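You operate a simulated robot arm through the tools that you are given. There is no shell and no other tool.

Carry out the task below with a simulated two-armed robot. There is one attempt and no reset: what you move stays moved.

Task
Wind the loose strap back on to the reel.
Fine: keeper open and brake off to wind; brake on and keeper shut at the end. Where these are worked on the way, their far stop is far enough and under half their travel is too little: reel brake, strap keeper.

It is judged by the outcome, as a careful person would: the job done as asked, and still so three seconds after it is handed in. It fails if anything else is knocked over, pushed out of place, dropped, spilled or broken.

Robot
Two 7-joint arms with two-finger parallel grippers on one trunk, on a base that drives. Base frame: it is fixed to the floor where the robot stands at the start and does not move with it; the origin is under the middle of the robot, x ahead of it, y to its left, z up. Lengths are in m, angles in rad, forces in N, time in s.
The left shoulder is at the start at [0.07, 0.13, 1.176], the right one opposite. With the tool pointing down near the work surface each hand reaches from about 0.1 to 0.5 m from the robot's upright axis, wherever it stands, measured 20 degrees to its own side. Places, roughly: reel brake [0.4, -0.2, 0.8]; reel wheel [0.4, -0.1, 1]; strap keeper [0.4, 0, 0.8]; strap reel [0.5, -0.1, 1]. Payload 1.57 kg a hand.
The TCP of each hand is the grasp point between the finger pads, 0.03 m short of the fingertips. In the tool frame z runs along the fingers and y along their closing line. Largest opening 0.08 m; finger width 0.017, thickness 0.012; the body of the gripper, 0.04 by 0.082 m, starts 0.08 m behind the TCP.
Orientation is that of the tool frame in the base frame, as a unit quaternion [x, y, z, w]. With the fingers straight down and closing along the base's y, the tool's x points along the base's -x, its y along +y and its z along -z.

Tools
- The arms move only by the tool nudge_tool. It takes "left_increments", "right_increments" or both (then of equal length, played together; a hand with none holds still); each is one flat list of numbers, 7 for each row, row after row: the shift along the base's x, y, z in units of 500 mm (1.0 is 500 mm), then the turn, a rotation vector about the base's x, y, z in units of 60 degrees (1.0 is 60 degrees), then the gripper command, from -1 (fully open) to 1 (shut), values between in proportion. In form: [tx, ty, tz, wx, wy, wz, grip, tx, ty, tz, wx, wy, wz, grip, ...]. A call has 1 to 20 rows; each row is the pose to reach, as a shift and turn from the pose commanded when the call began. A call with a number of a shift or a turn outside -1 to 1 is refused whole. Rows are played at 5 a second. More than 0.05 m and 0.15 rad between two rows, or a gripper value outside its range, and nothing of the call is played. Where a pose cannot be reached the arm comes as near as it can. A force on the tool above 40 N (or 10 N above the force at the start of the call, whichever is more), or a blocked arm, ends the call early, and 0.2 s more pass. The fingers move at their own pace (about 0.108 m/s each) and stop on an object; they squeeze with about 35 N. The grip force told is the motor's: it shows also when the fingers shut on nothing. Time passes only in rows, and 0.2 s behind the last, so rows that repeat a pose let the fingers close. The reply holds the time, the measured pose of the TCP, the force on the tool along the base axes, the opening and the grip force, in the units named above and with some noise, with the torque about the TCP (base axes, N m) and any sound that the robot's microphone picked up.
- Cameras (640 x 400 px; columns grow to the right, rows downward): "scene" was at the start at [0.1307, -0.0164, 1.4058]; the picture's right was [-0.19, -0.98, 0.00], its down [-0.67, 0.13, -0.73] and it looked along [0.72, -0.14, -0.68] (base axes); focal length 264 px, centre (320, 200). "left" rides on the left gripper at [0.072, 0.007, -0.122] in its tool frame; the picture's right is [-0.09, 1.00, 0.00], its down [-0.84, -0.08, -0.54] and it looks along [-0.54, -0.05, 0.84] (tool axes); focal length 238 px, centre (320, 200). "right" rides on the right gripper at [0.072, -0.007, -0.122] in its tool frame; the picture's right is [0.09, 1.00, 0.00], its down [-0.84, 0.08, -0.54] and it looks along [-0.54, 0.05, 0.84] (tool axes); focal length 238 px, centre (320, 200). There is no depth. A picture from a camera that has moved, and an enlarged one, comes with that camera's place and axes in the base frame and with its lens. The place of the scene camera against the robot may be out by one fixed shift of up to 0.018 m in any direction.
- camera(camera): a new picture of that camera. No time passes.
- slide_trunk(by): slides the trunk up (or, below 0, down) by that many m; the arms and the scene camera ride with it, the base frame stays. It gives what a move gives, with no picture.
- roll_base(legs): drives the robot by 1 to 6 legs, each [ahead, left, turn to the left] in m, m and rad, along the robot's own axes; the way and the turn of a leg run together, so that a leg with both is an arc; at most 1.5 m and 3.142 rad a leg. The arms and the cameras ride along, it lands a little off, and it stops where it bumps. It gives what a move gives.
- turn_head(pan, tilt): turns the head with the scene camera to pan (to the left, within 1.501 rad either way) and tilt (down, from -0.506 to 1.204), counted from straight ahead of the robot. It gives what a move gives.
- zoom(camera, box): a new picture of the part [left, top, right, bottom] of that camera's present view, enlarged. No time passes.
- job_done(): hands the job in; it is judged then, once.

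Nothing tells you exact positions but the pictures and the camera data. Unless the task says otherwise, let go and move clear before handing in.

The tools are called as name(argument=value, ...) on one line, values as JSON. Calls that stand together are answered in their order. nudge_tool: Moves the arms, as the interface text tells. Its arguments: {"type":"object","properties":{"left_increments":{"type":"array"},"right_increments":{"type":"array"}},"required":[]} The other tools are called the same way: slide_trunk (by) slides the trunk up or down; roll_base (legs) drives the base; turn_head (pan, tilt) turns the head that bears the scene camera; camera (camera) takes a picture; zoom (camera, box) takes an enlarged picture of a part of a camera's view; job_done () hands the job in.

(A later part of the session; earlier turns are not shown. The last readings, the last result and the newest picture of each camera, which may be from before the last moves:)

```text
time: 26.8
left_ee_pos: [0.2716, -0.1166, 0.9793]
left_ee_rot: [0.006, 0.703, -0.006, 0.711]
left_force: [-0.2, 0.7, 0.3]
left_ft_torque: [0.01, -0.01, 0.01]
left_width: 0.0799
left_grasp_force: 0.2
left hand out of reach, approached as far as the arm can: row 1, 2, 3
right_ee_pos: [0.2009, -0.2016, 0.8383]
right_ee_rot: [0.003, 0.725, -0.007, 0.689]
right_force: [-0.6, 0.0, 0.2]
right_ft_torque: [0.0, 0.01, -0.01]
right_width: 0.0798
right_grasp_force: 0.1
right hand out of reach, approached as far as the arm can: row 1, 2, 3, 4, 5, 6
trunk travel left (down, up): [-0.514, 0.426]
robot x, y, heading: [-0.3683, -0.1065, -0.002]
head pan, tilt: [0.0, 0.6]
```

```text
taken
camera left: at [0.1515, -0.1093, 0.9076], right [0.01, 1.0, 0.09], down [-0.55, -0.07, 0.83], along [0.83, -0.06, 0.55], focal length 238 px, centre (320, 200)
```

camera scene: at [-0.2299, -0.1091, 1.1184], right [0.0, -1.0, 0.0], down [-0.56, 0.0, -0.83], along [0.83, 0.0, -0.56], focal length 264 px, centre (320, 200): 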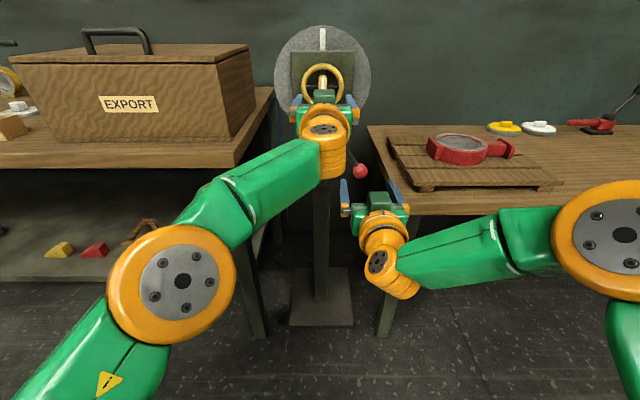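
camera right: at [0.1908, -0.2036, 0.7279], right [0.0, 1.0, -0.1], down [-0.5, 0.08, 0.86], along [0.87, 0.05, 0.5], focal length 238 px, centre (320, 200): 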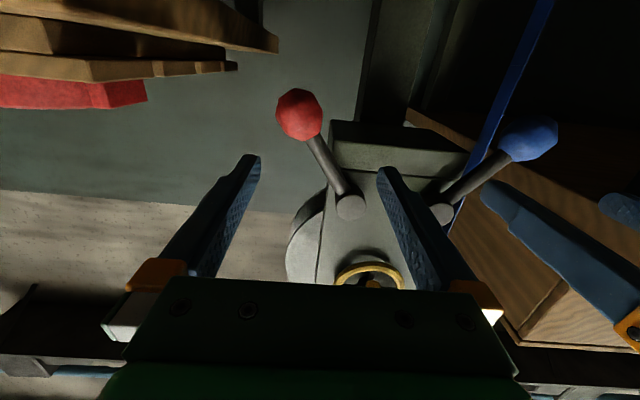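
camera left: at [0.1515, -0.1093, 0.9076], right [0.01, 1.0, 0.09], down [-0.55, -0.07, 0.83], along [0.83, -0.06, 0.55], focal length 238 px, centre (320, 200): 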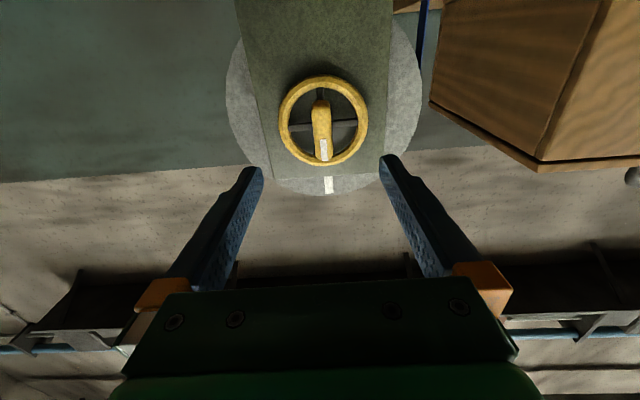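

At wheel height the left hand reaches exactly where asked, and the hub bar is centred at y -0.116. So hands at or above the shoulder are the comfortable case, and I'll lower the trunk 0.15 m for working the levers.

slide_trunk(by=-0.15)

nudge_tool(left_increments=[0, 0.05, -0.02, 0, 0, 0, -1, 0.01, 0.1, -0.05, 0, 0, 0, -1, 0.03, 0.15, -0.08, 0, 0, 0, -1, 0.06, 0.2, -0.114, 0, 0, 0, -1])

camera(camera="scene")

camera(camera="left")

```text
time: 28.6
left_ee_pos: [0.2737, -0.1173, 0.8295]
left_ee_rot: [0.005, 0.703, -0.005, 0.711]
left_force: [-0.1, 0.0, -0.3]
left_ft_torque: [0.03, 0.02, 0.03]
left_width: 0.0802
left_grasp_force: 0.1
right_ee_pos: [0.2006, -0.2017, 0.6874]
right_ee_rot: [0.002, 0.726, -0.006, 0.687]
right_force: [-0.2, 0.2, -1.0]
right_ft_torque: [0.0, -0.01, 0.0]
right_width: 0.0798
right_grasp_force: 0.1
trunk travel left (down, up): [-0.364, 0.576]
robot x, y, heading: [-0.3664, -0.1098, -0.003]
head pan, tilt: [0.0, 0.6]
```

```text
time: 29.6
left_ee_pos: [0.3042, -0.0174, 0.7718]
left_ee_rot: [0.005, 0.702, -0.006, 0.712]
left_force: [-0.4, 0.5, 0.9]
left_ft_torque: [0.03, 0.0, -0.02]
left_width: 0.0802
left_grasp_force: 0.1
right_ee_pos: [0.2011, -0.2011, 0.6871]
right_ee_rot: [0.002, 0.726, -0.006, 0.688]
right_force: [0.6, -0.3, -0.9]
right_ft_torque: [-0.03, 0.0, 0.0]
right_width: 0.0802
right_grasp_force: 0.0
trunk travel left (down, up): [-0.364, 0.576]
robot x, y, heading: [-0.3661, -0.104, 0.003]
head pan, tilt: [0.0, 0.6]
```

```text
taken
camera scene: at [-0.2288, -0.1087, 0.9682], right [0.0, -1.0, 0.0], down [-0.57, 0.0, -0.82], along [0.82, 0.0, -0.57], focal length 264 px, centre (320, 200)
```

scene: 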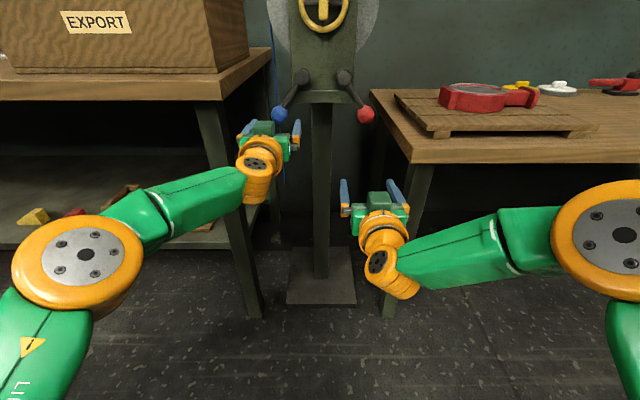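

```text
taken
camera left: at [0.1827, -0.009, 0.7], right [0.01, 1.0, 0.09], down [-0.55, -0.07, 0.83], along [0.83, -0.06, 0.55], focal length 238 px, centre (320, 200)
```

left: 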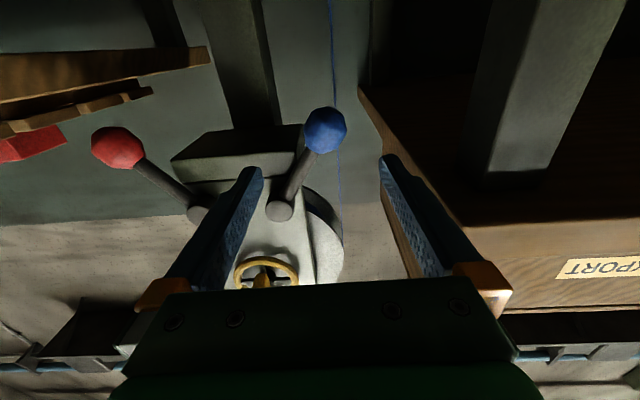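

The left hand is lined up with the blue knob, which I place at (0.40, -0.013, 0.769). I'll move straight in, close on the ball and check the grip.

nudge_tool(left_increments=[0.06, 0.003, -0.002, 0, 0, 0, -1, 0.12, 0.006, -0.005, 0, 0, 0, -1, 0.182, 0.007, -0.006, 0, 0, 0, -1])

camera(camera="left")

camera(camera="scene")

```text
time: 30.4
left_ee_pos: [0.3225, -0.016, 0.7724]
left_ee_rot: [0.005, 0.703, -0.005, 0.711]
left_force: [-0.2, 0.0, -0.6]
left_ft_torque: [0.02, -0.03, 0.01]
left_width: 0.0799
left_grasp_force: 0.1
left hand out of reach, approached as far as the arm can: row 1, 2, 3
right_ee_pos: [0.1996, -0.2015, 0.688]
right_ee_rot: [0.001, 0.726, -0.005, 0.688]
right_force: [0.5, -0.3, 0.3]
right_ft_torque: [0.03, -0.01, 0.04]
right_width: 0.0799
right_grasp_force: 0.1
trunk travel left (down, up): [-0.364, 0.576]
robot x, y, heading: [-0.3654, -0.1104, -0.001]
head pan, tilt: [0.0, 0.6]
```

```text
taken
camera left: at [0.2028, -0.0083, 0.6997], right [0.01, 1.0, 0.09], down [-0.55, -0.07, 0.83], along [0.83, -0.06, 0.55], focal length 238 px, centre (320, 200)
```

left: 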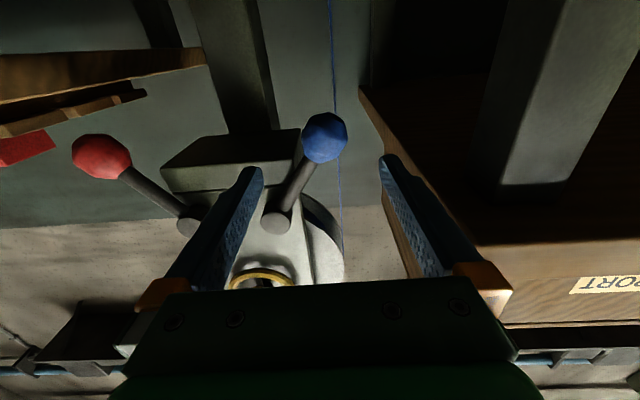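

```text
taken
camera scene: at [-0.2292, -0.109, 0.9682], right [0.0, -1.0, 0.0], down [-0.57, 0.0, -0.82], along [0.82, 0.0, -0.57], focal length 264 px, centre (320, 200)
```

scene: 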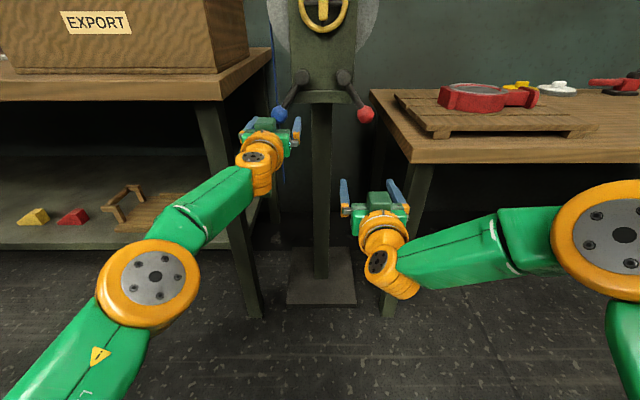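

I'm at the arm's forward limit with the robot this far back. I'll draw the left hand back, raise the right hand to knob height, and then drive the base forward about 0.12 m.

nudge_tool(left_increments=[-0.06, 0, 0.01, 0, 0, 0, -1, -0.12, 0, 0.02, 0, 0, 0, -1, -0.18, 0, 0.03, 0, 0, 0, -1, -0.23, 0, 0.04, 0, 0, 0, -1], right_increments=[0, 0, 0.06, 0, 0, 0, -1, 0, -0.01, 0.12, 0, -0.02, 0, -1, 0.01, -0.02, 0.18, 0, -0.04, 0, -1, 0.02, -0.03, 0.22, 0, -0.06, 0, -1])

camera(camera="scene")

```text
time: 31.4
left_ee_pos: [0.2084, -0.0151, 0.7931]
left_ee_rot: [0.005, 0.703, -0.005, 0.711]
left_force: [0.1, -0.6, -0.9]
left_ft_torque: [0.01, 0.01, 0.01]
left_width: 0.0799
left_grasp_force: 0.1
right_ee_pos: [0.2096, -0.2152, 0.7995]
right_ee_rot: [0.002, 0.703, -0.006, 0.711]
right_force: [0.0, 0.3, 0.6]
right_ft_torque: [-0.01, -0.03, 0.0]
right_width: 0.0803
right_grasp_force: 0.0
trunk travel left (down, up): [-0.364, 0.576]
robot x, y, heading: [-0.3671, -0.1093, -0.002]
head pan, tilt: [0.0, 0.6]
```

```text
taken
camera scene: at [-0.2296, -0.109, 0.9683], right [0.0, -1.0, 0.0], down [-0.56, 0.0, -0.83], along [0.83, 0.0, -0.56], focal length 264 px, centre (320, 200)
```

scene: 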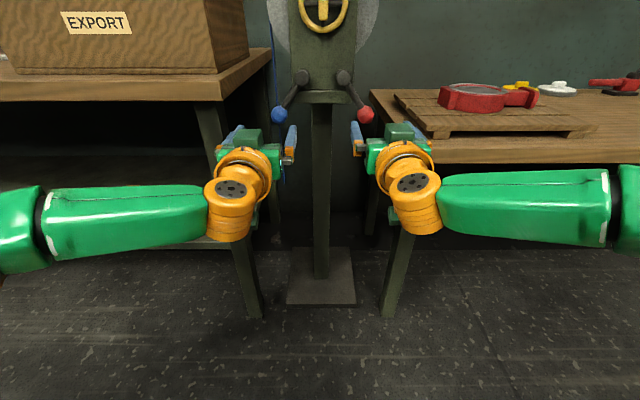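

Both hands reached those poses exactly. The elbows are well in front of the benches, so I'll drive forward 0.11 m, which leaves the fingertips about 3 cm short of the knobs.

roll_base(legs=[[0.11, 0, 0]])

camera(camera="left")

camera(camera="right")

camera(camera="scene")

```text
time: 32.6
left_ee_pos: [0.3184, -0.0169, 0.7925]
left_ee_rot: [0.005, 0.704, -0.005, 0.71]
left_force: [0.2, -0.2, -0.3]
left_ft_torque: [0.03, -0.01, 0.02]
left_width: 0.0799
left_grasp_force: 0.0
right_ee_pos: [0.3204, -0.2165, 0.7983]
right_ee_rot: [0.003, 0.704, -0.007, 0.71]
right_force: [-0.9, 0.3, 0.1]
right_ft_torque: [0.01, 0.0, 0.0]
right_width: 0.0801
right_grasp_force: 0.1
trunk travel left (down, up): [-0.364, 0.576]
robot x, y, heading: [-0.2603, -0.1063, -0.008]
head pan, tilt: [0.0, 0.6]
```

```text
taken
camera left: at [0.1979, -0.0084, 0.7192], right [0.01, 1.0, 0.09], down [-0.55, -0.07, 0.83], along [0.83, -0.06, 0.55], focal length 238 px, centre (320, 200)
```

left: 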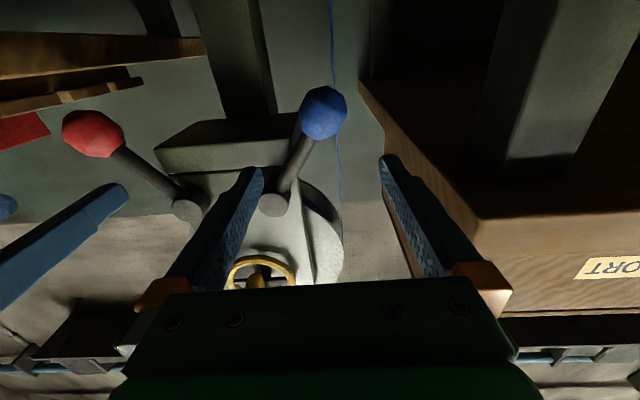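

```text
taken
camera right: at [0.1998, -0.2213, 0.7255], right [0.01, 1.0, -0.1], down [-0.55, 0.09, 0.83], along [0.84, 0.04, 0.55], focal length 238 px, centre (320, 200)
```

right: 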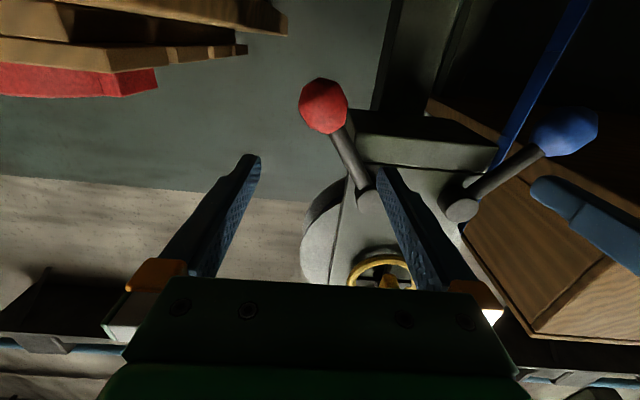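

```text
taken
camera scene: at [-0.1187, -0.1095, 0.9682], right [0.0, -1.0, 0.0], down [-0.57, 0.0, -0.82], along [0.82, 0.0, -0.57], focal length 264 px, centre (320, 200)
```

scene: 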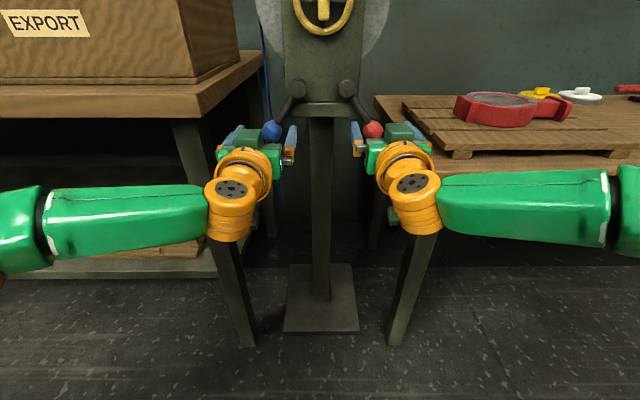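

Triangulating from both hand cameras gives the blue knob at (0.401, -0.013, 0.767) and the red knob at (0.404, -0.218, 0.767), with the blue pivot at about (0.395, -0.071, 0.850). I'll bring the left hand on to the blue ball and close.

nudge_tool(left_increments=[0.01, 0.004, -0.03, 0, 0, 0, -1, 0.05, 0.008, -0.051, 0, 0, 0, -1, 0.1, 0.008, -0.051, 0, 0, 0, -1, 0.155, 0.008, -0.051, 0, 0, 0, -1])

camera(camera="left")

camera(camera="scene")

```text
time: 33.6
left_ee_pos: [0.396, -0.0132, 0.7664]
left_ee_rot: [0.006, 0.703, -0.005, 0.711]
left_force: [0.6, 0.7, -0.1]
left_ft_torque: [0.0, 0.01, -0.01]
left_width: 0.0799
left_grasp_force: 0.0
right_ee_pos: [0.3222, -0.2165, 0.798]
right_ee_rot: [0.003, 0.704, -0.007, 0.71]
right_force: [0.8, 0.5, -0.4]
right_ft_torque: [0.01, -0.02, 0.02]
right_width: 0.0799
right_grasp_force: 0.1
trunk travel left (down, up): [-0.364, 0.576]
robot x, y, heading: [-0.2586, -0.1094, -0.003]
head pan, tilt: [0.0, 0.6]
```

```text
taken
camera left: at [0.2757, -0.0039, 0.694], right [0.01, 1.0, 0.09], down [-0.55, -0.07, 0.83], along [0.83, -0.06, 0.55], focal length 238 px, centre (320, 200)
```

left: 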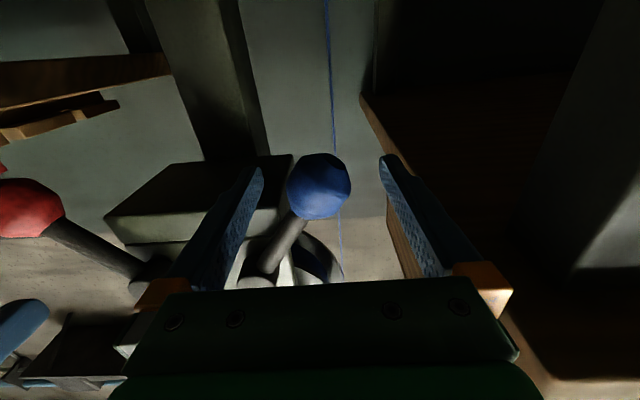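

```text
taken
camera scene: at [-0.1188, -0.1096, 0.9682], right [0.0, -1.0, 0.0], down [-0.57, 0.0, -0.82], along [0.82, 0.0, -0.57], focal length 264 px, centre (320, 200)
```

scene: 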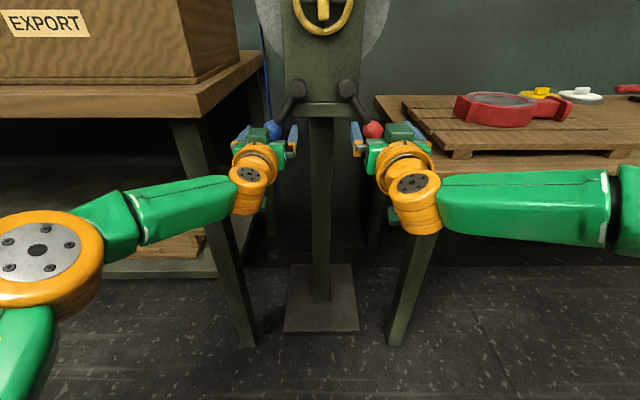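

The ball sits centred between the open fingers. I'll close on it.

nudge_tool(left_increments=[0, 0, 0, 0, 0, 0, 1, 0, 0, 0, 0, 0, 0, 1, 0, 0, 0, 0, 0, 0, 1])

zoom(camera="left", box=[200, 120, 440, 300])

```text
time: 34.4
left_ee_pos: [0.3957, -0.0115, 0.7665]
left_ee_rot: [0.006, 0.703, -0.005, 0.712]
left_force: [0.8, -1.1, 1.6]
left_ft_torque: [-0.04, -0.16, -0.09]
left_width: 0.0394
left_grasp_force: 44.0
right_ee_pos: [0.3201, -0.2162, 0.7989]
right_ee_rot: [0.003, 0.704, -0.007, 0.71]
right_force: [0.3, 0.0, -0.1]
right_ft_torque: [0.0, 0.0, -0.01]
right_width: 0.0801
right_grasp_force: 0.0
trunk travel left (down, up): [-0.364, 0.576]
robot x, y, heading: [-0.2558, -0.1069, -0.004]
head pan, tilt: [0.0, 0.6]
```

```text
2.22 times, centred on (320, 210) of left
camera zoom: at [0.2753, -0.0043, 0.6944], right [0.02, 1.0, 0.09], down [-0.55, -0.07, 0.83], along [0.83, -0.06, 0.55], focal length 530 px, centre (320, 178)
```

zoom: 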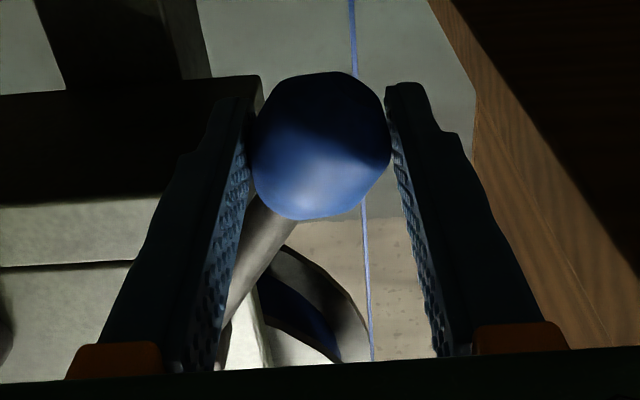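

The ball is gripped at 39 mm. I'll probe the lever outward and up by about 6 degrees in small steps and watch the force.

nudge_tool(left_increments=[0, 0.0086, 0.0063, 0.05, 0, 0, 1, 0, 0.0168, 0.0132, 0.1, 0, 0, 1, 0, 0.0168, 0.0132, 0.1, 0, 0, 1])

```text
time: 35.2
left_ee_pos: [0.3953, -0.0047, 0.7731]
left_ee_rot: [0.046, 0.703, 0.032, 0.709]
left_force: [-3.9, -2.1, -3.3]
left_ft_torque: [0.25, 0.43, -0.15]
left_width: 0.0391
left_grasp_force: 44.7
right_ee_pos: [0.3201, -0.2177, 0.7983]
right_ee_rot: [0.003, 0.703, -0.007, 0.711]
right_force: [0.3, -0.5, 0.5]
right_ft_torque: [-0.02, -0.02, -0.03]
right_width: 0.0801
right_grasp_force: 0.0
trunk travel left (down, up): [-0.364, 0.576]
robot x, y, heading: [-0.2556, -0.1065, -0.001]
head pan, tilt: [0.0, 0.6]
```

The lever follows with only a few newtons, so outward is its free direction. I'll continue along the arc.

nudge_tool(left_increments=[0, 0.0153, 0.015, 0.1, 0, 0, 1, 0, 0.029, 0.0315, 0.2, 0, 0, 1, 0, 0.0409, 0.0493, 0.3, 0, 0, 1, 0, 0.0509, 0.0683, 0.4, 0, 0, 1])

camera(camera="left")

camera(camera="right")

```text
time: 36.2
left_ee_pos: [0.3949, 0.0205, 0.8054]
left_ee_rot: [0.192, 0.68, 0.178, 0.685]
left_force: [-5.6, -4.6, -6.7]
left_ft_torque: [0.58, 0.41, 0.04]
left_width: 0.0394
left_grasp_force: 44.8
right_ee_pos: [0.3203, -0.217, 0.798]
right_ee_rot: [0.004, 0.704, -0.007, 0.71]
right_force: [0.3, 0.1, 0.4]
right_ft_torque: [0.02, 0.0, -0.02]
right_width: 0.0798
right_grasp_force: 0.0
trunk travel left (down, up): [-0.364, 0.576]
robot x, y, heading: [-0.2552, -0.1097, -0.001]
head pan, tilt: [0.0, 0.6]
```

```text
taken
camera left: at [0.2751, 0.0649, 0.748], right [0.02, 0.81, 0.58], down [-0.55, -0.48, 0.68], along [0.83, -0.33, 0.44], focal length 238 px, centre (320, 200)
```

left: 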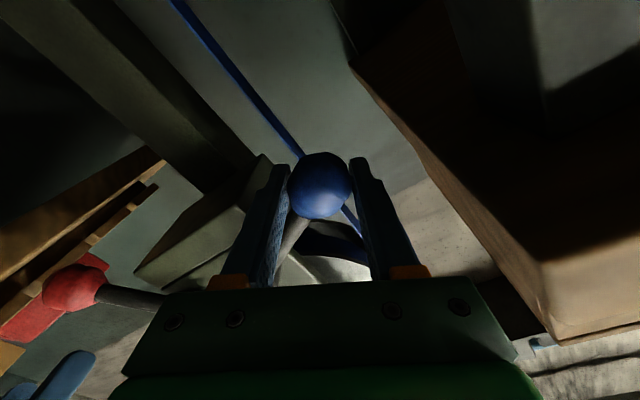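

```text
taken
camera right: at [0.1996, -0.222, 0.7254], right [0.01, 1.0, -0.1], down [-0.55, 0.09, 0.83], along [0.84, 0.04, 0.55], focal length 238 px, centre (320, 200)
```

right: 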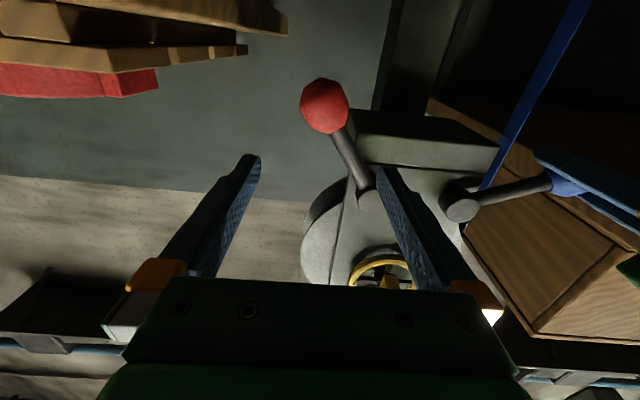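

The lever turns smoothly and is now about 64 degrees out from straight down, with clear space to the bench. I'll keep following the arc toward its far stop.

nudge_tool(left_increments=[0, 0.0079, 0.0199, 0.1, 0, 0, 1, 0, 0.0137, 0.0406, 0.2, 0, 0, 1, 0, 0.0173, 0.0617, 0.3, 0, 0, 1])

camera(camera="right")

```text
time: 37.0
left_ee_pos: [0.396, 0.0303, 0.8368]
left_ee_rot: [0.296, 0.644, 0.282, 0.646]
left_force: [-12.8, -2.4, -11.9]
left_ft_torque: [0.97, 0.31, 0.0]
left_width: 0.0393
left_grasp_force: 44.4
right_ee_pos: [0.3203, -0.2183, 0.8]
right_ee_rot: [0.003, 0.704, -0.006, 0.711]
right_force: [0.2, 0.1, 0.1]
right_ft_torque: [0.02, -0.02, -0.01]
right_width: 0.0799
right_grasp_force: 0.0
trunk travel left (down, up): [-0.364, 0.576]
robot x, y, heading: [-0.2561, -0.1112, -0.007]
head pan, tilt: [0.0, 0.6]
```

```text
taken
camera right: at [0.1993, -0.2214, 0.7258], right [0.01, 1.0, -0.1], down [-0.55, 0.09, 0.83], along [0.84, 0.04, 0.55], focal length 238 px, centre (320, 200)
```

right: 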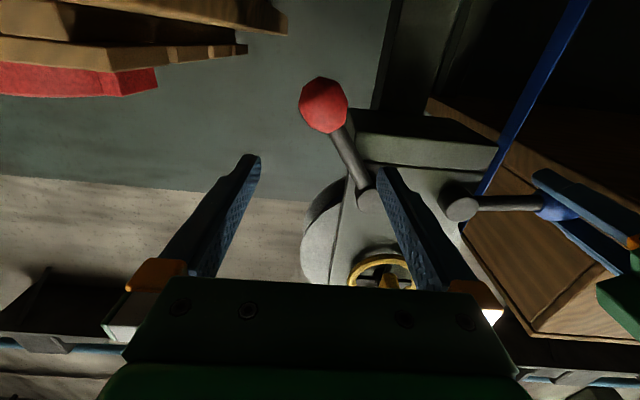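

Resistance has grown to about 12 N along the arc at roughly 83 degrees, so I may be coming up on the stop. I'll advance in smaller steps.

nudge_tool(left_increments=[0, 0.001, 0.0107, 0.05, 0, 0, 1, 0, 0.0014, 0.0214, 0.1, 0, 0, 1, 0, 0.0014, 0.0214, 0.1, 0, 0, 1])

```text
time: 37.8
left_ee_pos: [0.3955, 0.0297, 0.8481]
left_ee_rot: [0.329, 0.629, 0.315, 0.63]
left_force: [-10.0, -2.1, -12.4]
left_ft_torque: [1.14, 0.27, 0.03]
left_width: 0.039
left_grasp_force: 44.4
right_ee_pos: [0.3208, -0.2183, 0.7982]
right_ee_rot: [0.003, 0.704, -0.007, 0.711]
right_force: [-0.2, -0.5, -0.1]
right_ft_torque: [0.04, -0.02, 0.04]
right_width: 0.08
right_grasp_force: 0.1
trunk travel left (down, up): [-0.364, 0.576]
robot x, y, heading: [-0.2553, -0.1089, -0.006]
head pan, tilt: [0.0, 0.6]
```

It is still moving at about the same force, now level at around 89 degrees. I'll go on in the same way.

nudge_tool(left_increments=[0, -0.0004, 0.0107, 0.05, 0, 0, 1, 0, -0.0009, 0.0214, 0.1, 0, 0, 1, 0, -0.002, 0.032, 0.15, 0, 0, 1, 0, -0.004, 0.0426, 0.2, 0, 0, 1])

camera(camera="right")

camera(camera="left")

```text
time: 38.3
left_ee_pos: [0.3942, 0.0313, 0.8507]
left_ee_rot: [0.352, 0.62, 0.331, 0.618]
left_force: [-5.2, 2.0, -6.2]
left_ft_torque: [0.02, -0.07, -0.41]
left_width: 0.0391
left_grasp_force: 44.3
right_ee_pos: [0.3207, -0.2155, 0.7987]
right_ee_rot: [0.001, 0.703, -0.006, 0.711]
right_force: [-0.5, 0.4, 0.6]
right_ft_torque: [0.0, 0.0, 0.03]
right_width: 0.08
right_grasp_force: 0.0
trunk travel left (down, up): [-0.364, 0.576]
robot x, y, heading: [-0.2559, -0.1087, -0.001]
head pan, tilt: [0.0, 0.6]
stopped in row 2 (left hand): the force on the tool passed its limit at 48 N (the readings are from after the stop); the commanded pose is now the measured one
```

```text
taken
camera right: at [0.1996, -0.2204, 0.7261], right [0.01, 0.99, -0.1], down [-0.55, 0.09, 0.83], along [0.84, 0.04, 0.55], focal length 238 px, centre (320, 200)
```

right: 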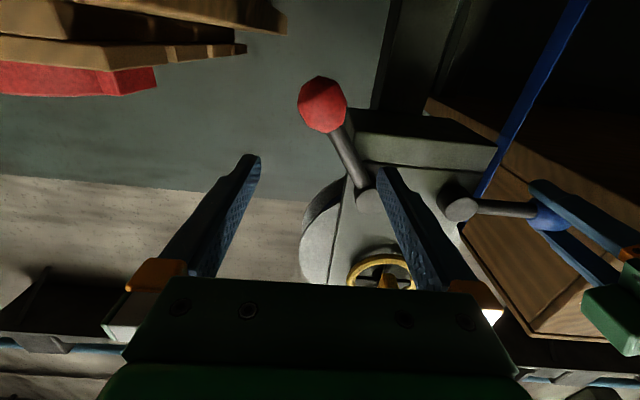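

```text
taken
camera left: at [0.2754, 0.0968, 0.8208], right [0.03, 0.45, 0.89], down [-0.55, -0.74, 0.39], along [0.83, -0.5, 0.23], focal length 238 px, centre (320, 200)
```

left: 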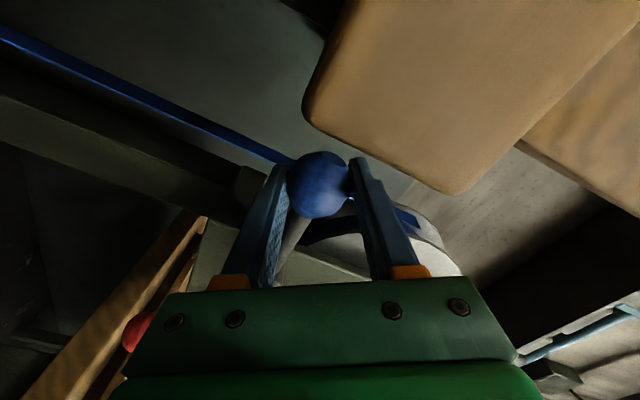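

The lever stopped hard when it came level at about 90 degrees, which I take to be its far stop. I'll open the fingers and check that it stays there.

nudge_tool(left_increments=[0, 0, 0, 0, 0, 0, -1, 0, 0, 0, 0, 0, 0, -1, 0, 0, 0, 0, 0, 0, -1])

camera(camera="right")

camera(camera="left")

```text
time: 39.1
left_ee_pos: [0.3968, 0.0293, 0.8522]
left_ee_rot: [0.351, 0.62, 0.333, 0.618]
left_force: [0.2, -0.1, -0.1]
left_ft_torque: [0.0, 0.0, -0.03]
left_width: 0.0801
left_grasp_force: 0.0
right_ee_pos: [0.3201, -0.2178, 0.7985]
right_ee_rot: [0.001, 0.704, -0.005, 0.711]
right_force: [-0.5, 0.2, -0.3]
right_ft_torque: [-0.02, -0.03, -0.02]
right_width: 0.0803
right_grasp_force: 0.0
trunk travel left (down, up): [-0.364, 0.576]
robot x, y, heading: [-0.2569, -0.1084, -0.004]
head pan, tilt: [0.0, 0.6]
```

```text
taken
camera right: at [0.1994, -0.2212, 0.7258], right [0.01, 1.0, -0.1], down [-0.55, 0.09, 0.83], along [0.84, 0.04, 0.55], focal length 238 px, centre (320, 200)
```

right: 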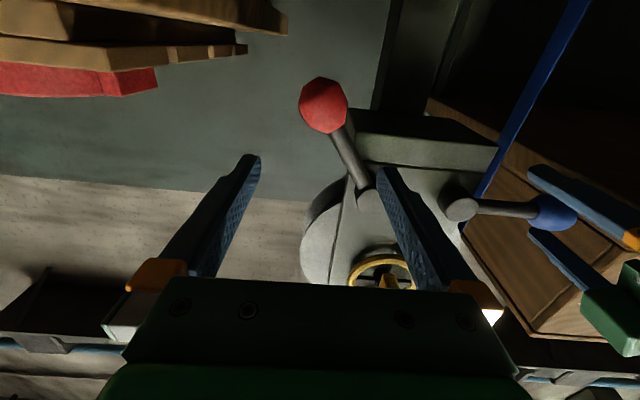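

```text
taken
camera left: at [0.2754, 0.0959, 0.8217], right [0.02, 0.45, 0.89], down [-0.55, -0.74, 0.39], along [0.83, -0.5, 0.23], focal length 238 px, centre (320, 200)
```

left: 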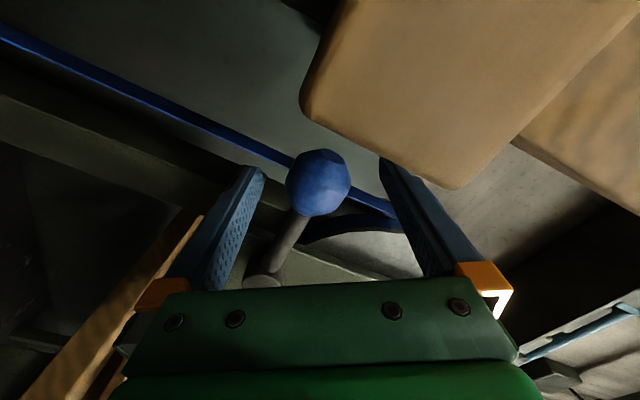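

The keeper lever stays at its far stop after release. I'll pull the left hand straight back and bring the right hand on to the red brake ball.

nudge_tool(left_increments=[-0.06, 0, 0, 0, 0, 0, -1, -0.12, 0, 0, 0, 0, 0, -1, -0.18, 0, 0, 0, 0, 0, -1, -0.2, 0, 0, 0, 0, 0, -1], right_increments=[0.01, 0, -0.03, 0, 0, 0, -1, 0.05, 0, -0.062, 0, 0, 0, -1, 0.1, 0, -0.062, 0, 0, 0, -1, 0.154, 0, -0.062, 0, 0, 0, -1])

camera(camera="right")

camera(camera="left")

```text
time: 40.1
left_ee_pos: [0.2961, 0.0293, 0.852]
left_ee_rot: [0.351, 0.62, 0.332, 0.618]
left_force: [-0.7, -0.1, -0.5]
left_ft_torque: [0.02, 0.03, -0.03]
left_width: 0.08
left_grasp_force: 0.1
right_ee_pos: [0.3958, -0.2159, 0.7675]
right_ee_rot: [0.002, 0.704, -0.006, 0.71]
right_force: [-0.2, 0.0, -0.2]
right_ft_torque: [0.05, 0.0, -0.01]
right_width: 0.08
right_grasp_force: 0.1
trunk travel left (down, up): [-0.364, 0.576]
robot x, y, heading: [-0.2607, -0.1096, -0.002]
head pan, tilt: [0.0, 0.6]
```

```text
taken
camera right: at [0.2758, -0.221, 0.6947], right [0.01, 1.0, -0.1], down [-0.55, 0.09, 0.83], along [0.84, 0.04, 0.55], focal length 238 px, centre (320, 200)
```

right: 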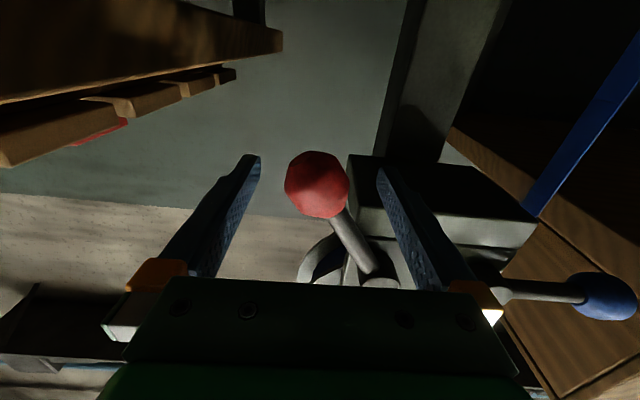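

```text
taken
camera left: at [0.1752, 0.0958, 0.8215], right [0.02, 0.45, 0.89], down [-0.55, -0.74, 0.39], along [0.83, -0.5, 0.23], focal length 238 px, centre (320, 200)
```

left: 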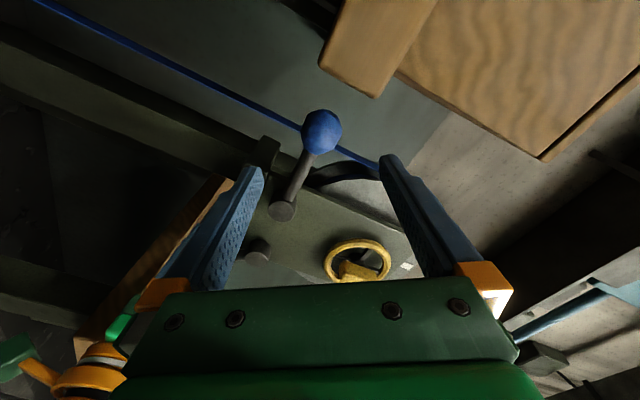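

The red ball is centred between the right fingers. I'll close on it.

nudge_tool(right_increments=[0, 0, 0, 0, 0, 0, 1, 0, 0, 0, 0, 0, 0, 1, 0, 0, 0, 0, 0, 0, 1])

```text
time: 40.9
left_ee_pos: [0.2969, 0.0284, 0.8517]
left_ee_rot: [0.352, 0.619, 0.332, 0.618]
left_force: [-1.2, 0.7, 0.8]
left_ft_torque: [0.02, -0.01, -0.05]
left_width: 0.08
left_grasp_force: 0.1
right_ee_pos: [0.3958, -0.2188, 0.7678]
right_ee_rot: [0.003, 0.704, -0.006, 0.711]
right_force: [-0.2, -5.9, 0.6]
right_ft_torque: [-0.26, 0.07, -0.24]
right_width: 0.0394
right_grasp_force: 45.0
trunk travel left (down, up): [-0.364, 0.576]
robot x, y, heading: [-0.2567, -0.1083, -0.002]
head pan, tilt: [0.0, 0.6]
```

The brake ball is gripped, with a slight side load that I'll take out. I'll probe outward and up first, mirroring what worked on the keeper.

nudge_tool(right_increments=[0, -0.014, 0.0065, -0.05, 0, 0, 1, 0, -0.0225, 0.0133, -0.1, 0, 0, 1, 0, -0.0225, 0.0133, -0.1, 0, 0, 1])

```text
time: 41.7
left_ee_pos: [0.2943, 0.0301, 0.8518]
left_ee_rot: [0.351, 0.62, 0.333, 0.618]
left_force: [0.6, -0.1, 0.0]
left_ft_torque: [0.03, -0.02, 0.03]
left_width: 0.0799
left_grasp_force: 0.0
right_ee_pos: [0.3965, -0.225, 0.7742]
right_ee_rot: [-0.038, 0.703, -0.044, 0.709]
right_force: [-13.3, 3.9, -11.4]
right_ft_torque: [-0.9, 0.33, 0.26]
right_width: 0.0389
right_grasp_force: 43.9
trunk travel left (down, up): [-0.364, 0.576]
robot x, y, heading: [-0.2588, -0.1081, 0.002]
head pan, tilt: [0.0, 0.6]
```

The brake lever also moves outward, at around 12 N. I'll continue up the arc.

nudge_tool(right_increments=[0, -0.0153, 0.015, -0.1, 0, 0, 1, 0, -0.029, 0.0315, -0.2, 0, 0, 1, 0, -0.0409, 0.0493, -0.3, 0, 0, 1, 0, -0.0509, 0.0683, -0.4, 0, 0, 1])

camera(camera="right")

```text
time: 42.7
left_ee_pos: [0.2958, 0.0312, 0.8524]
left_ee_rot: [0.351, 0.619, 0.332, 0.619]
left_force: [-0.8, 0.7, 0.1]
left_ft_torque: [0.02, 0.01, -0.04]
left_width: 0.0801
left_grasp_force: 0.2
right_ee_pos: [0.3956, -0.2526, 0.8085]
right_ee_rot: [-0.184, 0.677, -0.189, 0.687]
right_force: [-14.0, 5.9, -12.5]
right_ft_torque: [-1.11, 0.18, 0.18]
right_width: 0.0395
right_grasp_force: 44.3
trunk travel left (down, up): [-0.364, 0.576]
robot x, y, heading: [-0.2558, -0.1084, -0.003]
head pan, tilt: [0.0, 0.6]
```

```text
taken
camera right: at [0.2758, -0.2927, 0.7481], right [0.01, 0.81, -0.59], down [-0.55, 0.49, 0.67], along [0.84, 0.31, 0.45], focal length 238 px, centre (320, 200)
```

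right: 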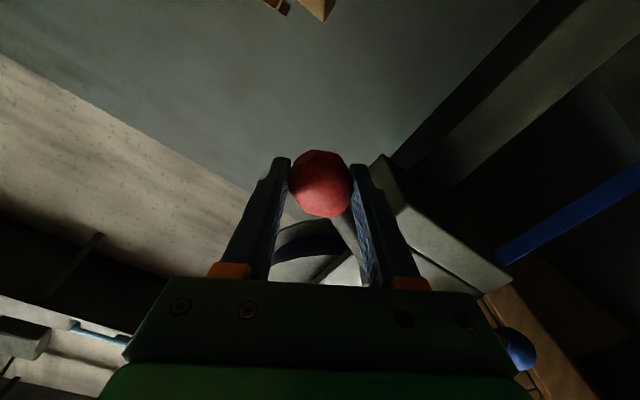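

The lever is at about 66 degrees and following well. I'll go on toward the far stop.

nudge_tool(right_increments=[0, -0.0079, 0.0199, -0.1, 0, 0, 1, 0, -0.0137, 0.0406, -0.2, 0, 0, 1, 0, -0.0173, 0.0617, -0.3, 0, 0, 1, 0, -0.0187, 0.0831, -0.4, 0, 0, 1, 0, -0.0185, 0.093, -0.45, 0, 0, 1])

camera(camera="right")

camera(camera="left")

```text
time: 43.9
left_ee_pos: [0.2945, 0.029, 0.8523]
left_ee_rot: [0.351, 0.62, 0.332, 0.618]
left_force: [-0.4, -0.6, 0.9]
left_ft_torque: [0.02, -0.06, -0.04]
left_width: 0.0801
left_grasp_force: 0.0
right_ee_pos: [0.3967, -0.2605, 0.8513]
right_ee_rot: [-0.337, 0.618, -0.335, 0.626]
right_force: [-6.6, 2.8, -4.9]
right_ft_torque: [-0.17, 0.15, -0.39]
right_width: 0.0394
right_grasp_force: 44.2
trunk travel left (down, up): [-0.364, 0.576]
robot x, y, heading: [-0.2579, -0.1084, -0.001]
head pan, tilt: [0.0, 0.6]
stopped in row 5 (right hand): the force on the tool passed its limit at 45 N (the readings are from after the stop); the commanded pose is now the measured one
```

```text
taken
camera right: at [0.2763, -0.3245, 0.8165], right [0.0, 0.47, -0.88], down [-0.55, 0.74, 0.39], along [0.84, 0.48, 0.26], focal length 238 px, centre (320, 200)
```

right: 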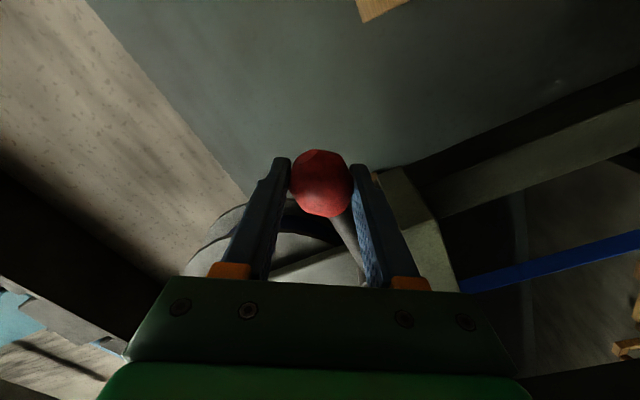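

```text
taken
camera left: at [0.1744, 0.0962, 0.8223], right [0.02, 0.45, 0.89], down [-0.55, -0.74, 0.39], along [0.83, -0.5, 0.23], focal length 238 px, centre (320, 200)
```

left: 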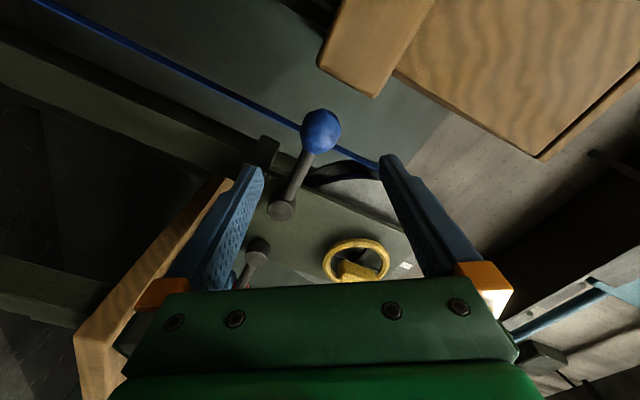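

The brake lever reached its far stop at about 90 degrees too. I'll release it, pull the right hand straight back and check that both levers and the reel hold still.

nudge_tool(right_increments=[0, 0, 0, 0, 0, 0, -1, 0, 0, 0, 0, 0, 0, -1, -0.06, 0, 0, 0, 0, 0, -1, -0.12, 0, 0, 0, 0, 0, -1, -0.18, 0, 0, 0, 0, 0, -1])

turn_head(pan=0.0, tilt=0.25)

camera(camera="scene")

camera(camera="right")

```text
time: 45.1
left_ee_pos: [0.2948, 0.0293, 0.8519]
left_ee_rot: [0.353, 0.619, 0.332, 0.618]
left_force: [0.1, -0.1, 0.8]
left_ft_torque: [-0.01, 0.0, 0.02]
left_width: 0.0801
left_grasp_force: 0.0
right_ee_pos: [0.3062, -0.2634, 0.8517]
right_ee_rot: [-0.337, 0.618, -0.336, 0.626]
right_force: [0.1, 1.2, 0.2]
right_ft_torque: [-0.01, 0.01, 0.05]
right_width: 0.08
right_grasp_force: 0.2
trunk travel left (down, up): [-0.364, 0.576]
robot x, y, heading: [-0.2568, -0.1087, -0.007]
head pan, tilt: [0.0, 0.6]
```

```text
time: 45.9
left_ee_pos: [0.2953, 0.0294, 0.8517]
left_ee_rot: [0.35, 0.62, 0.332, 0.618]
left_force: [-0.6, 1.0, -1.2]
left_ft_torque: [0.02, 0.01, -0.01]
left_width: 0.0798
left_grasp_force: 0.1
right_ee_pos: [0.3097, -0.2631, 0.8494]
right_ee_rot: [-0.336, 0.619, -0.336, 0.626]
right_force: [0.0, 0.5, 0.3]
right_ft_torque: [0.02, 0.03, 0.01]
right_width: 0.08
right_grasp_force: 0.1
trunk travel left (down, up): [-0.364, 0.576]
robot x, y, heading: [-0.2595, -0.112, -0.002]
head pan, tilt: [0.0, 0.25]
```

```text
taken
camera scene: at [-0.1145, -0.1094, 1.0004], right [0.0, -1.0, 0.0], down [-0.25, 0.0, -0.97], along [0.97, 0.0, -0.25], focal length 264 px, centre (320, 200)
```

scene: 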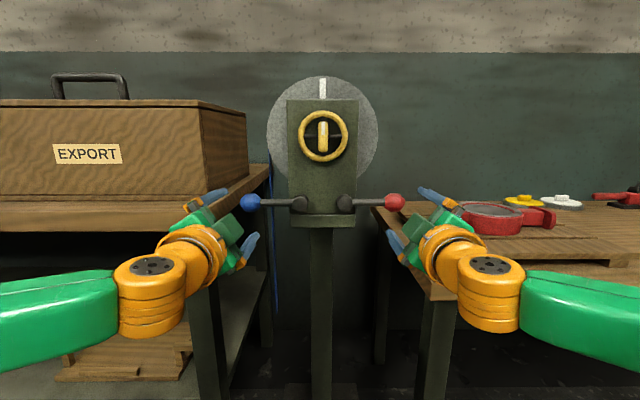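

```text
taken
camera right: at [0.1879, -0.3257, 0.8158], right [0.01, 0.47, -0.88], down [-0.55, 0.74, 0.39], along [0.84, 0.48, 0.26], focal length 238 px, centre (320, 200)
```

right: 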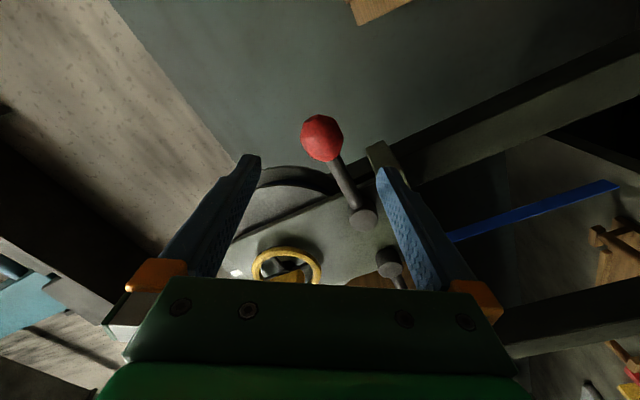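

Both levers now stand level at their far stops, and the reel hasn't moved: the stripe is on top and the hub bar is upright. I'll raise the trunk 0.10 m and bring the left hand, rolled back to level, in front of the hub.

slide_trunk(by=0.1)

nudge_tool(left_increments=[-0.03, -0.03, 0.01, -0.12, 0, 0.003, -1, -0.03, -0.06, 0.02, -0.24, 0, 0.006, -1, -0.03, -0.1, 0.03, -0.36, -0.001, 0.009, -1, -0.03, -0.14, 0.04, -0.48, -0.001, 0.012, -1, -0.03, -0.18, 0.05, -0.6, -0.002, 0.015, -1, -0.03, -0.22, 0.058, -0.72, -0.002, 0.018, -1, -0.03, -0.26, 0.058, -0.84, -0.003, 0.022, -1, -0.03, -0.29, 0.058, -0.9615, -0.003, 0.025, -1])

camera(camera="left")

camera(camera="scene")

```text
time: 47.3
left_ee_pos: [0.2965, 0.03, 0.9535]
left_ee_rot: [0.351, 0.62, 0.333, 0.618]
left_force: [0.1, 0.3, -0.8]
left_ft_torque: [0.01, 0.0, -0.01]
left_width: 0.08
left_grasp_force: 0.0
right_ee_pos: [0.3085, -0.2623, 0.9493]
right_ee_rot: [-0.335, 0.619, -0.337, 0.626]
right_force: [-0.7, 0.0, 0.2]
right_ft_torque: [-0.01, 0.02, 0.01]
right_width: 0.0799
right_grasp_force: 0.1
trunk travel left (down, up): [-0.464, 0.476]
robot x, y, heading: [-0.2561, -0.1073, -0.001]
head pan, tilt: [0.0, 0.25]
```

```text
time: 49.1
left_ee_pos: [0.2808, -0.1163, 0.9811]
left_ee_rot: [0.001, 0.707, 0.0, 0.707]
left_force: [0.6, 0.0, 0.2]
left_ft_torque: [-0.01, -0.02, 0.03]
left_width: 0.0799
left_grasp_force: 0.1
right_ee_pos: [0.3081, -0.2623, 0.9505]
right_ee_rot: [-0.336, 0.619, -0.336, 0.625]
right_force: [-0.1, -0.5, -0.3]
right_ft_torque: [0.01, -0.02, 0.0]
right_width: 0.0802
right_grasp_force: 0.1
trunk travel left (down, up): [-0.464, 0.476]
robot x, y, heading: [-0.2562, -0.1052, -0.001]
head pan, tilt: [0.0, 0.25]
```

```text
taken
camera left: at [0.1584, -0.1101, 0.9095], right [0.0, 1.0, 0.09], down [-0.54, -0.08, 0.84], along [0.84, -0.05, 0.54], focal length 238 px, centre (320, 200)
```

left: 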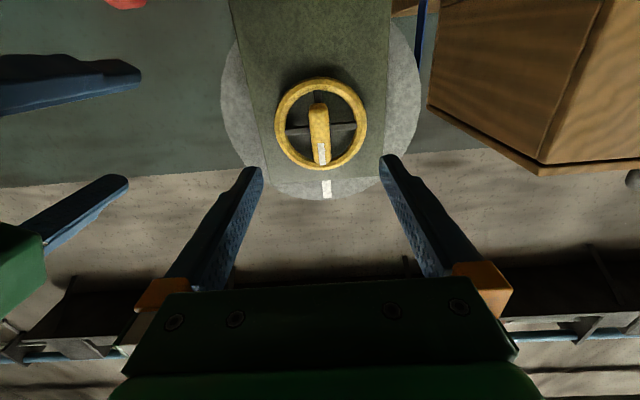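

```text
taken
camera scene: at [-0.1144, -0.1099, 1.1005], right [0.0, -1.0, 0.0], down [-0.25, 0.0, -0.97], along [0.97, 0.0, -0.25], focal length 264 px, centre (320, 200)
```

scene: 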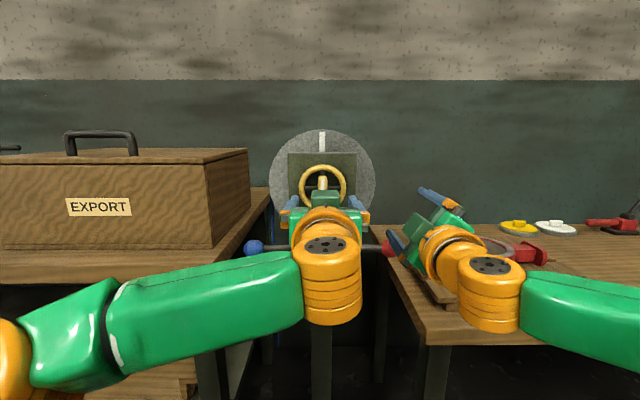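

The left hand is squarely in front of the hub. I'll zoom in on the hub to measure the bar's width, rim gap and depth before going in.

zoom(camera="left", box=[260, 60, 380, 180])

zoom(camera="scene", box=[260, 120, 390, 220])

```text
3.33 times, centred on (320, 120) of left
camera zoom: at [0.1584, -0.1101, 0.9095], right [0.0, 1.0, 0.09], down [-0.54, -0.08, 0.84], along [0.84, -0.05, 0.54], focal length 794 px, centre (320, 467)
```

zoom: 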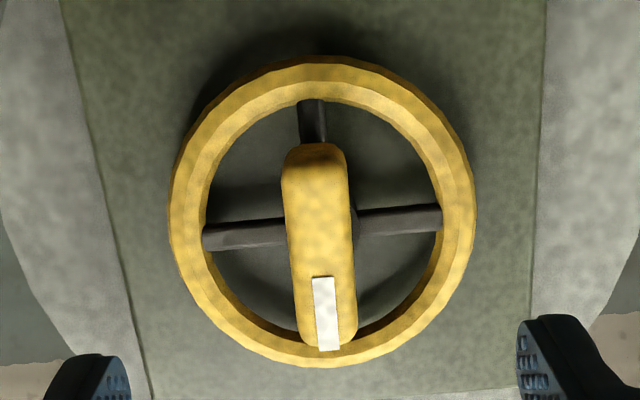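

```text
4.00 times, centred on (325, 170) of scene
camera zoom: at [-0.1144, -0.1099, 1.1005], right [0.0, -1.0, 0.0], down [-0.25, 0.0, -0.97], along [0.97, 0.0, -0.25], focal length 1057 px, centre (300, 320)
```

zoom: 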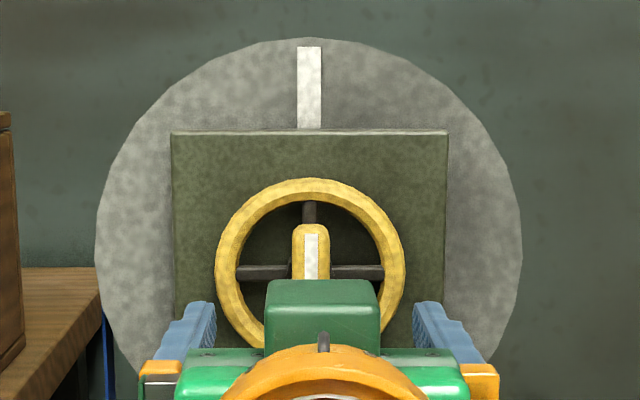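

The bar is about 18 mm wide and there are spokes at each side near x 0.40. I'll stop with the fingertips at about x 0.391, just short of the spokes and overlapping the bar by 2 cm.

nudge_tool(left_increments=[0.05, 0, 0, 0, 0, 0, -1, 0.1, 0, 0, 0, 0, 0, -1, 0.16, 0, 0, 0, 0, 0, -1, 0.16, 0, 0, 0, 0, 0, -1])

camera(camera="left")

```text
time: 50.1
left_ee_pos: [0.3601, -0.1155, 0.9821]
left_ee_rot: [0.002, 0.707, 0.0, 0.708]
left_force: [0.6, 0.3, 0.0]
left_ft_torque: [0.01, -0.05, 0.03]
left_width: 0.0799
left_grasp_force: 0.0
right_ee_pos: [0.3084, -0.2614, 0.9505]
right_ee_rot: [-0.337, 0.617, -0.337, 0.626]
right_force: [0.1, -0.4, -0.6]
right_ft_torque: [0.0, 0.0, 0.02]
right_width: 0.0799
right_grasp_force: 0.0
trunk travel left (down, up): [-0.464, 0.476]
robot x, y, heading: [-0.2609, -0.1082, -0.006]
head pan, tilt: [0.0, 0.25]
```

```text
taken
camera left: at [0.2385, -0.1093, 0.9096], right [0.0, 1.0, 0.1], down [-0.54, -0.08, 0.84], along [0.84, -0.05, 0.54], focal length 238 px, centre (320, 200)
```

left: 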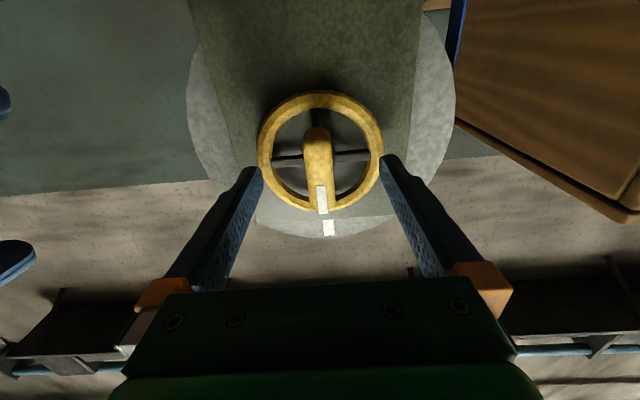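

The bar is centred between the fingertips. I'll close on it.

nudge_tool(left_increments=[0, 0, 0, 0, 0, 0, 1, 0, 0, 0, 0, 0, 0, 1, 0, 0, 0, 0, 0, 0, 1])

zoom(camera="left", box=[220, 60, 440, 260])

```text
time: 50.9
left_ee_pos: [0.3607, -0.1157, 0.9799]
left_ee_rot: [0.001, 0.707, 0.001, 0.708]
left_force: [-0.4, -0.7, -1.2]
left_ft_torque: [-0.11, -0.16, 0.53]
left_width: 0.0177
left_grasp_force: 32.5
right_ee_pos: [0.3086, -0.2618, 0.9489]
right_ee_rot: [-0.337, 0.618, -0.336, 0.626]
right_force: [-0.5, 0.3, -0.6]
right_ft_torque: [-0.02, -0.01, 0.0]
right_width: 0.0802
right_grasp_force: 0.0
trunk travel left (down, up): [-0.464, 0.476]
robot x, y, heading: [-0.2551, -0.1115, -0.003]
head pan, tilt: [0.0, 0.25]
```

```text
2.00 times, centred on (330, 160) of left
camera zoom: at [0.2387, -0.1094, 0.9095], right [0.0, 1.0, 0.09], down [-0.54, -0.08, 0.84], along [0.84, -0.05, 0.54], focal length 477 px, centre (300, 280)
```

zoom: 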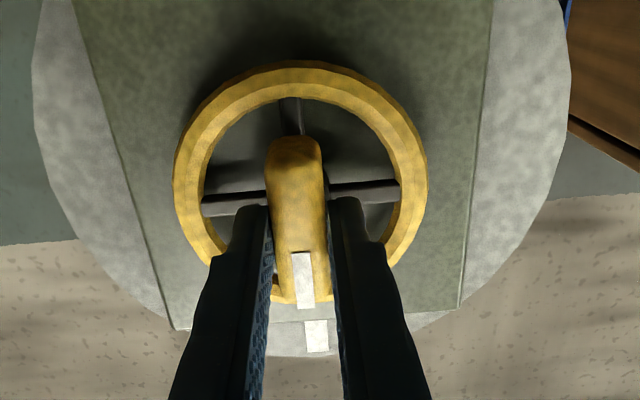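

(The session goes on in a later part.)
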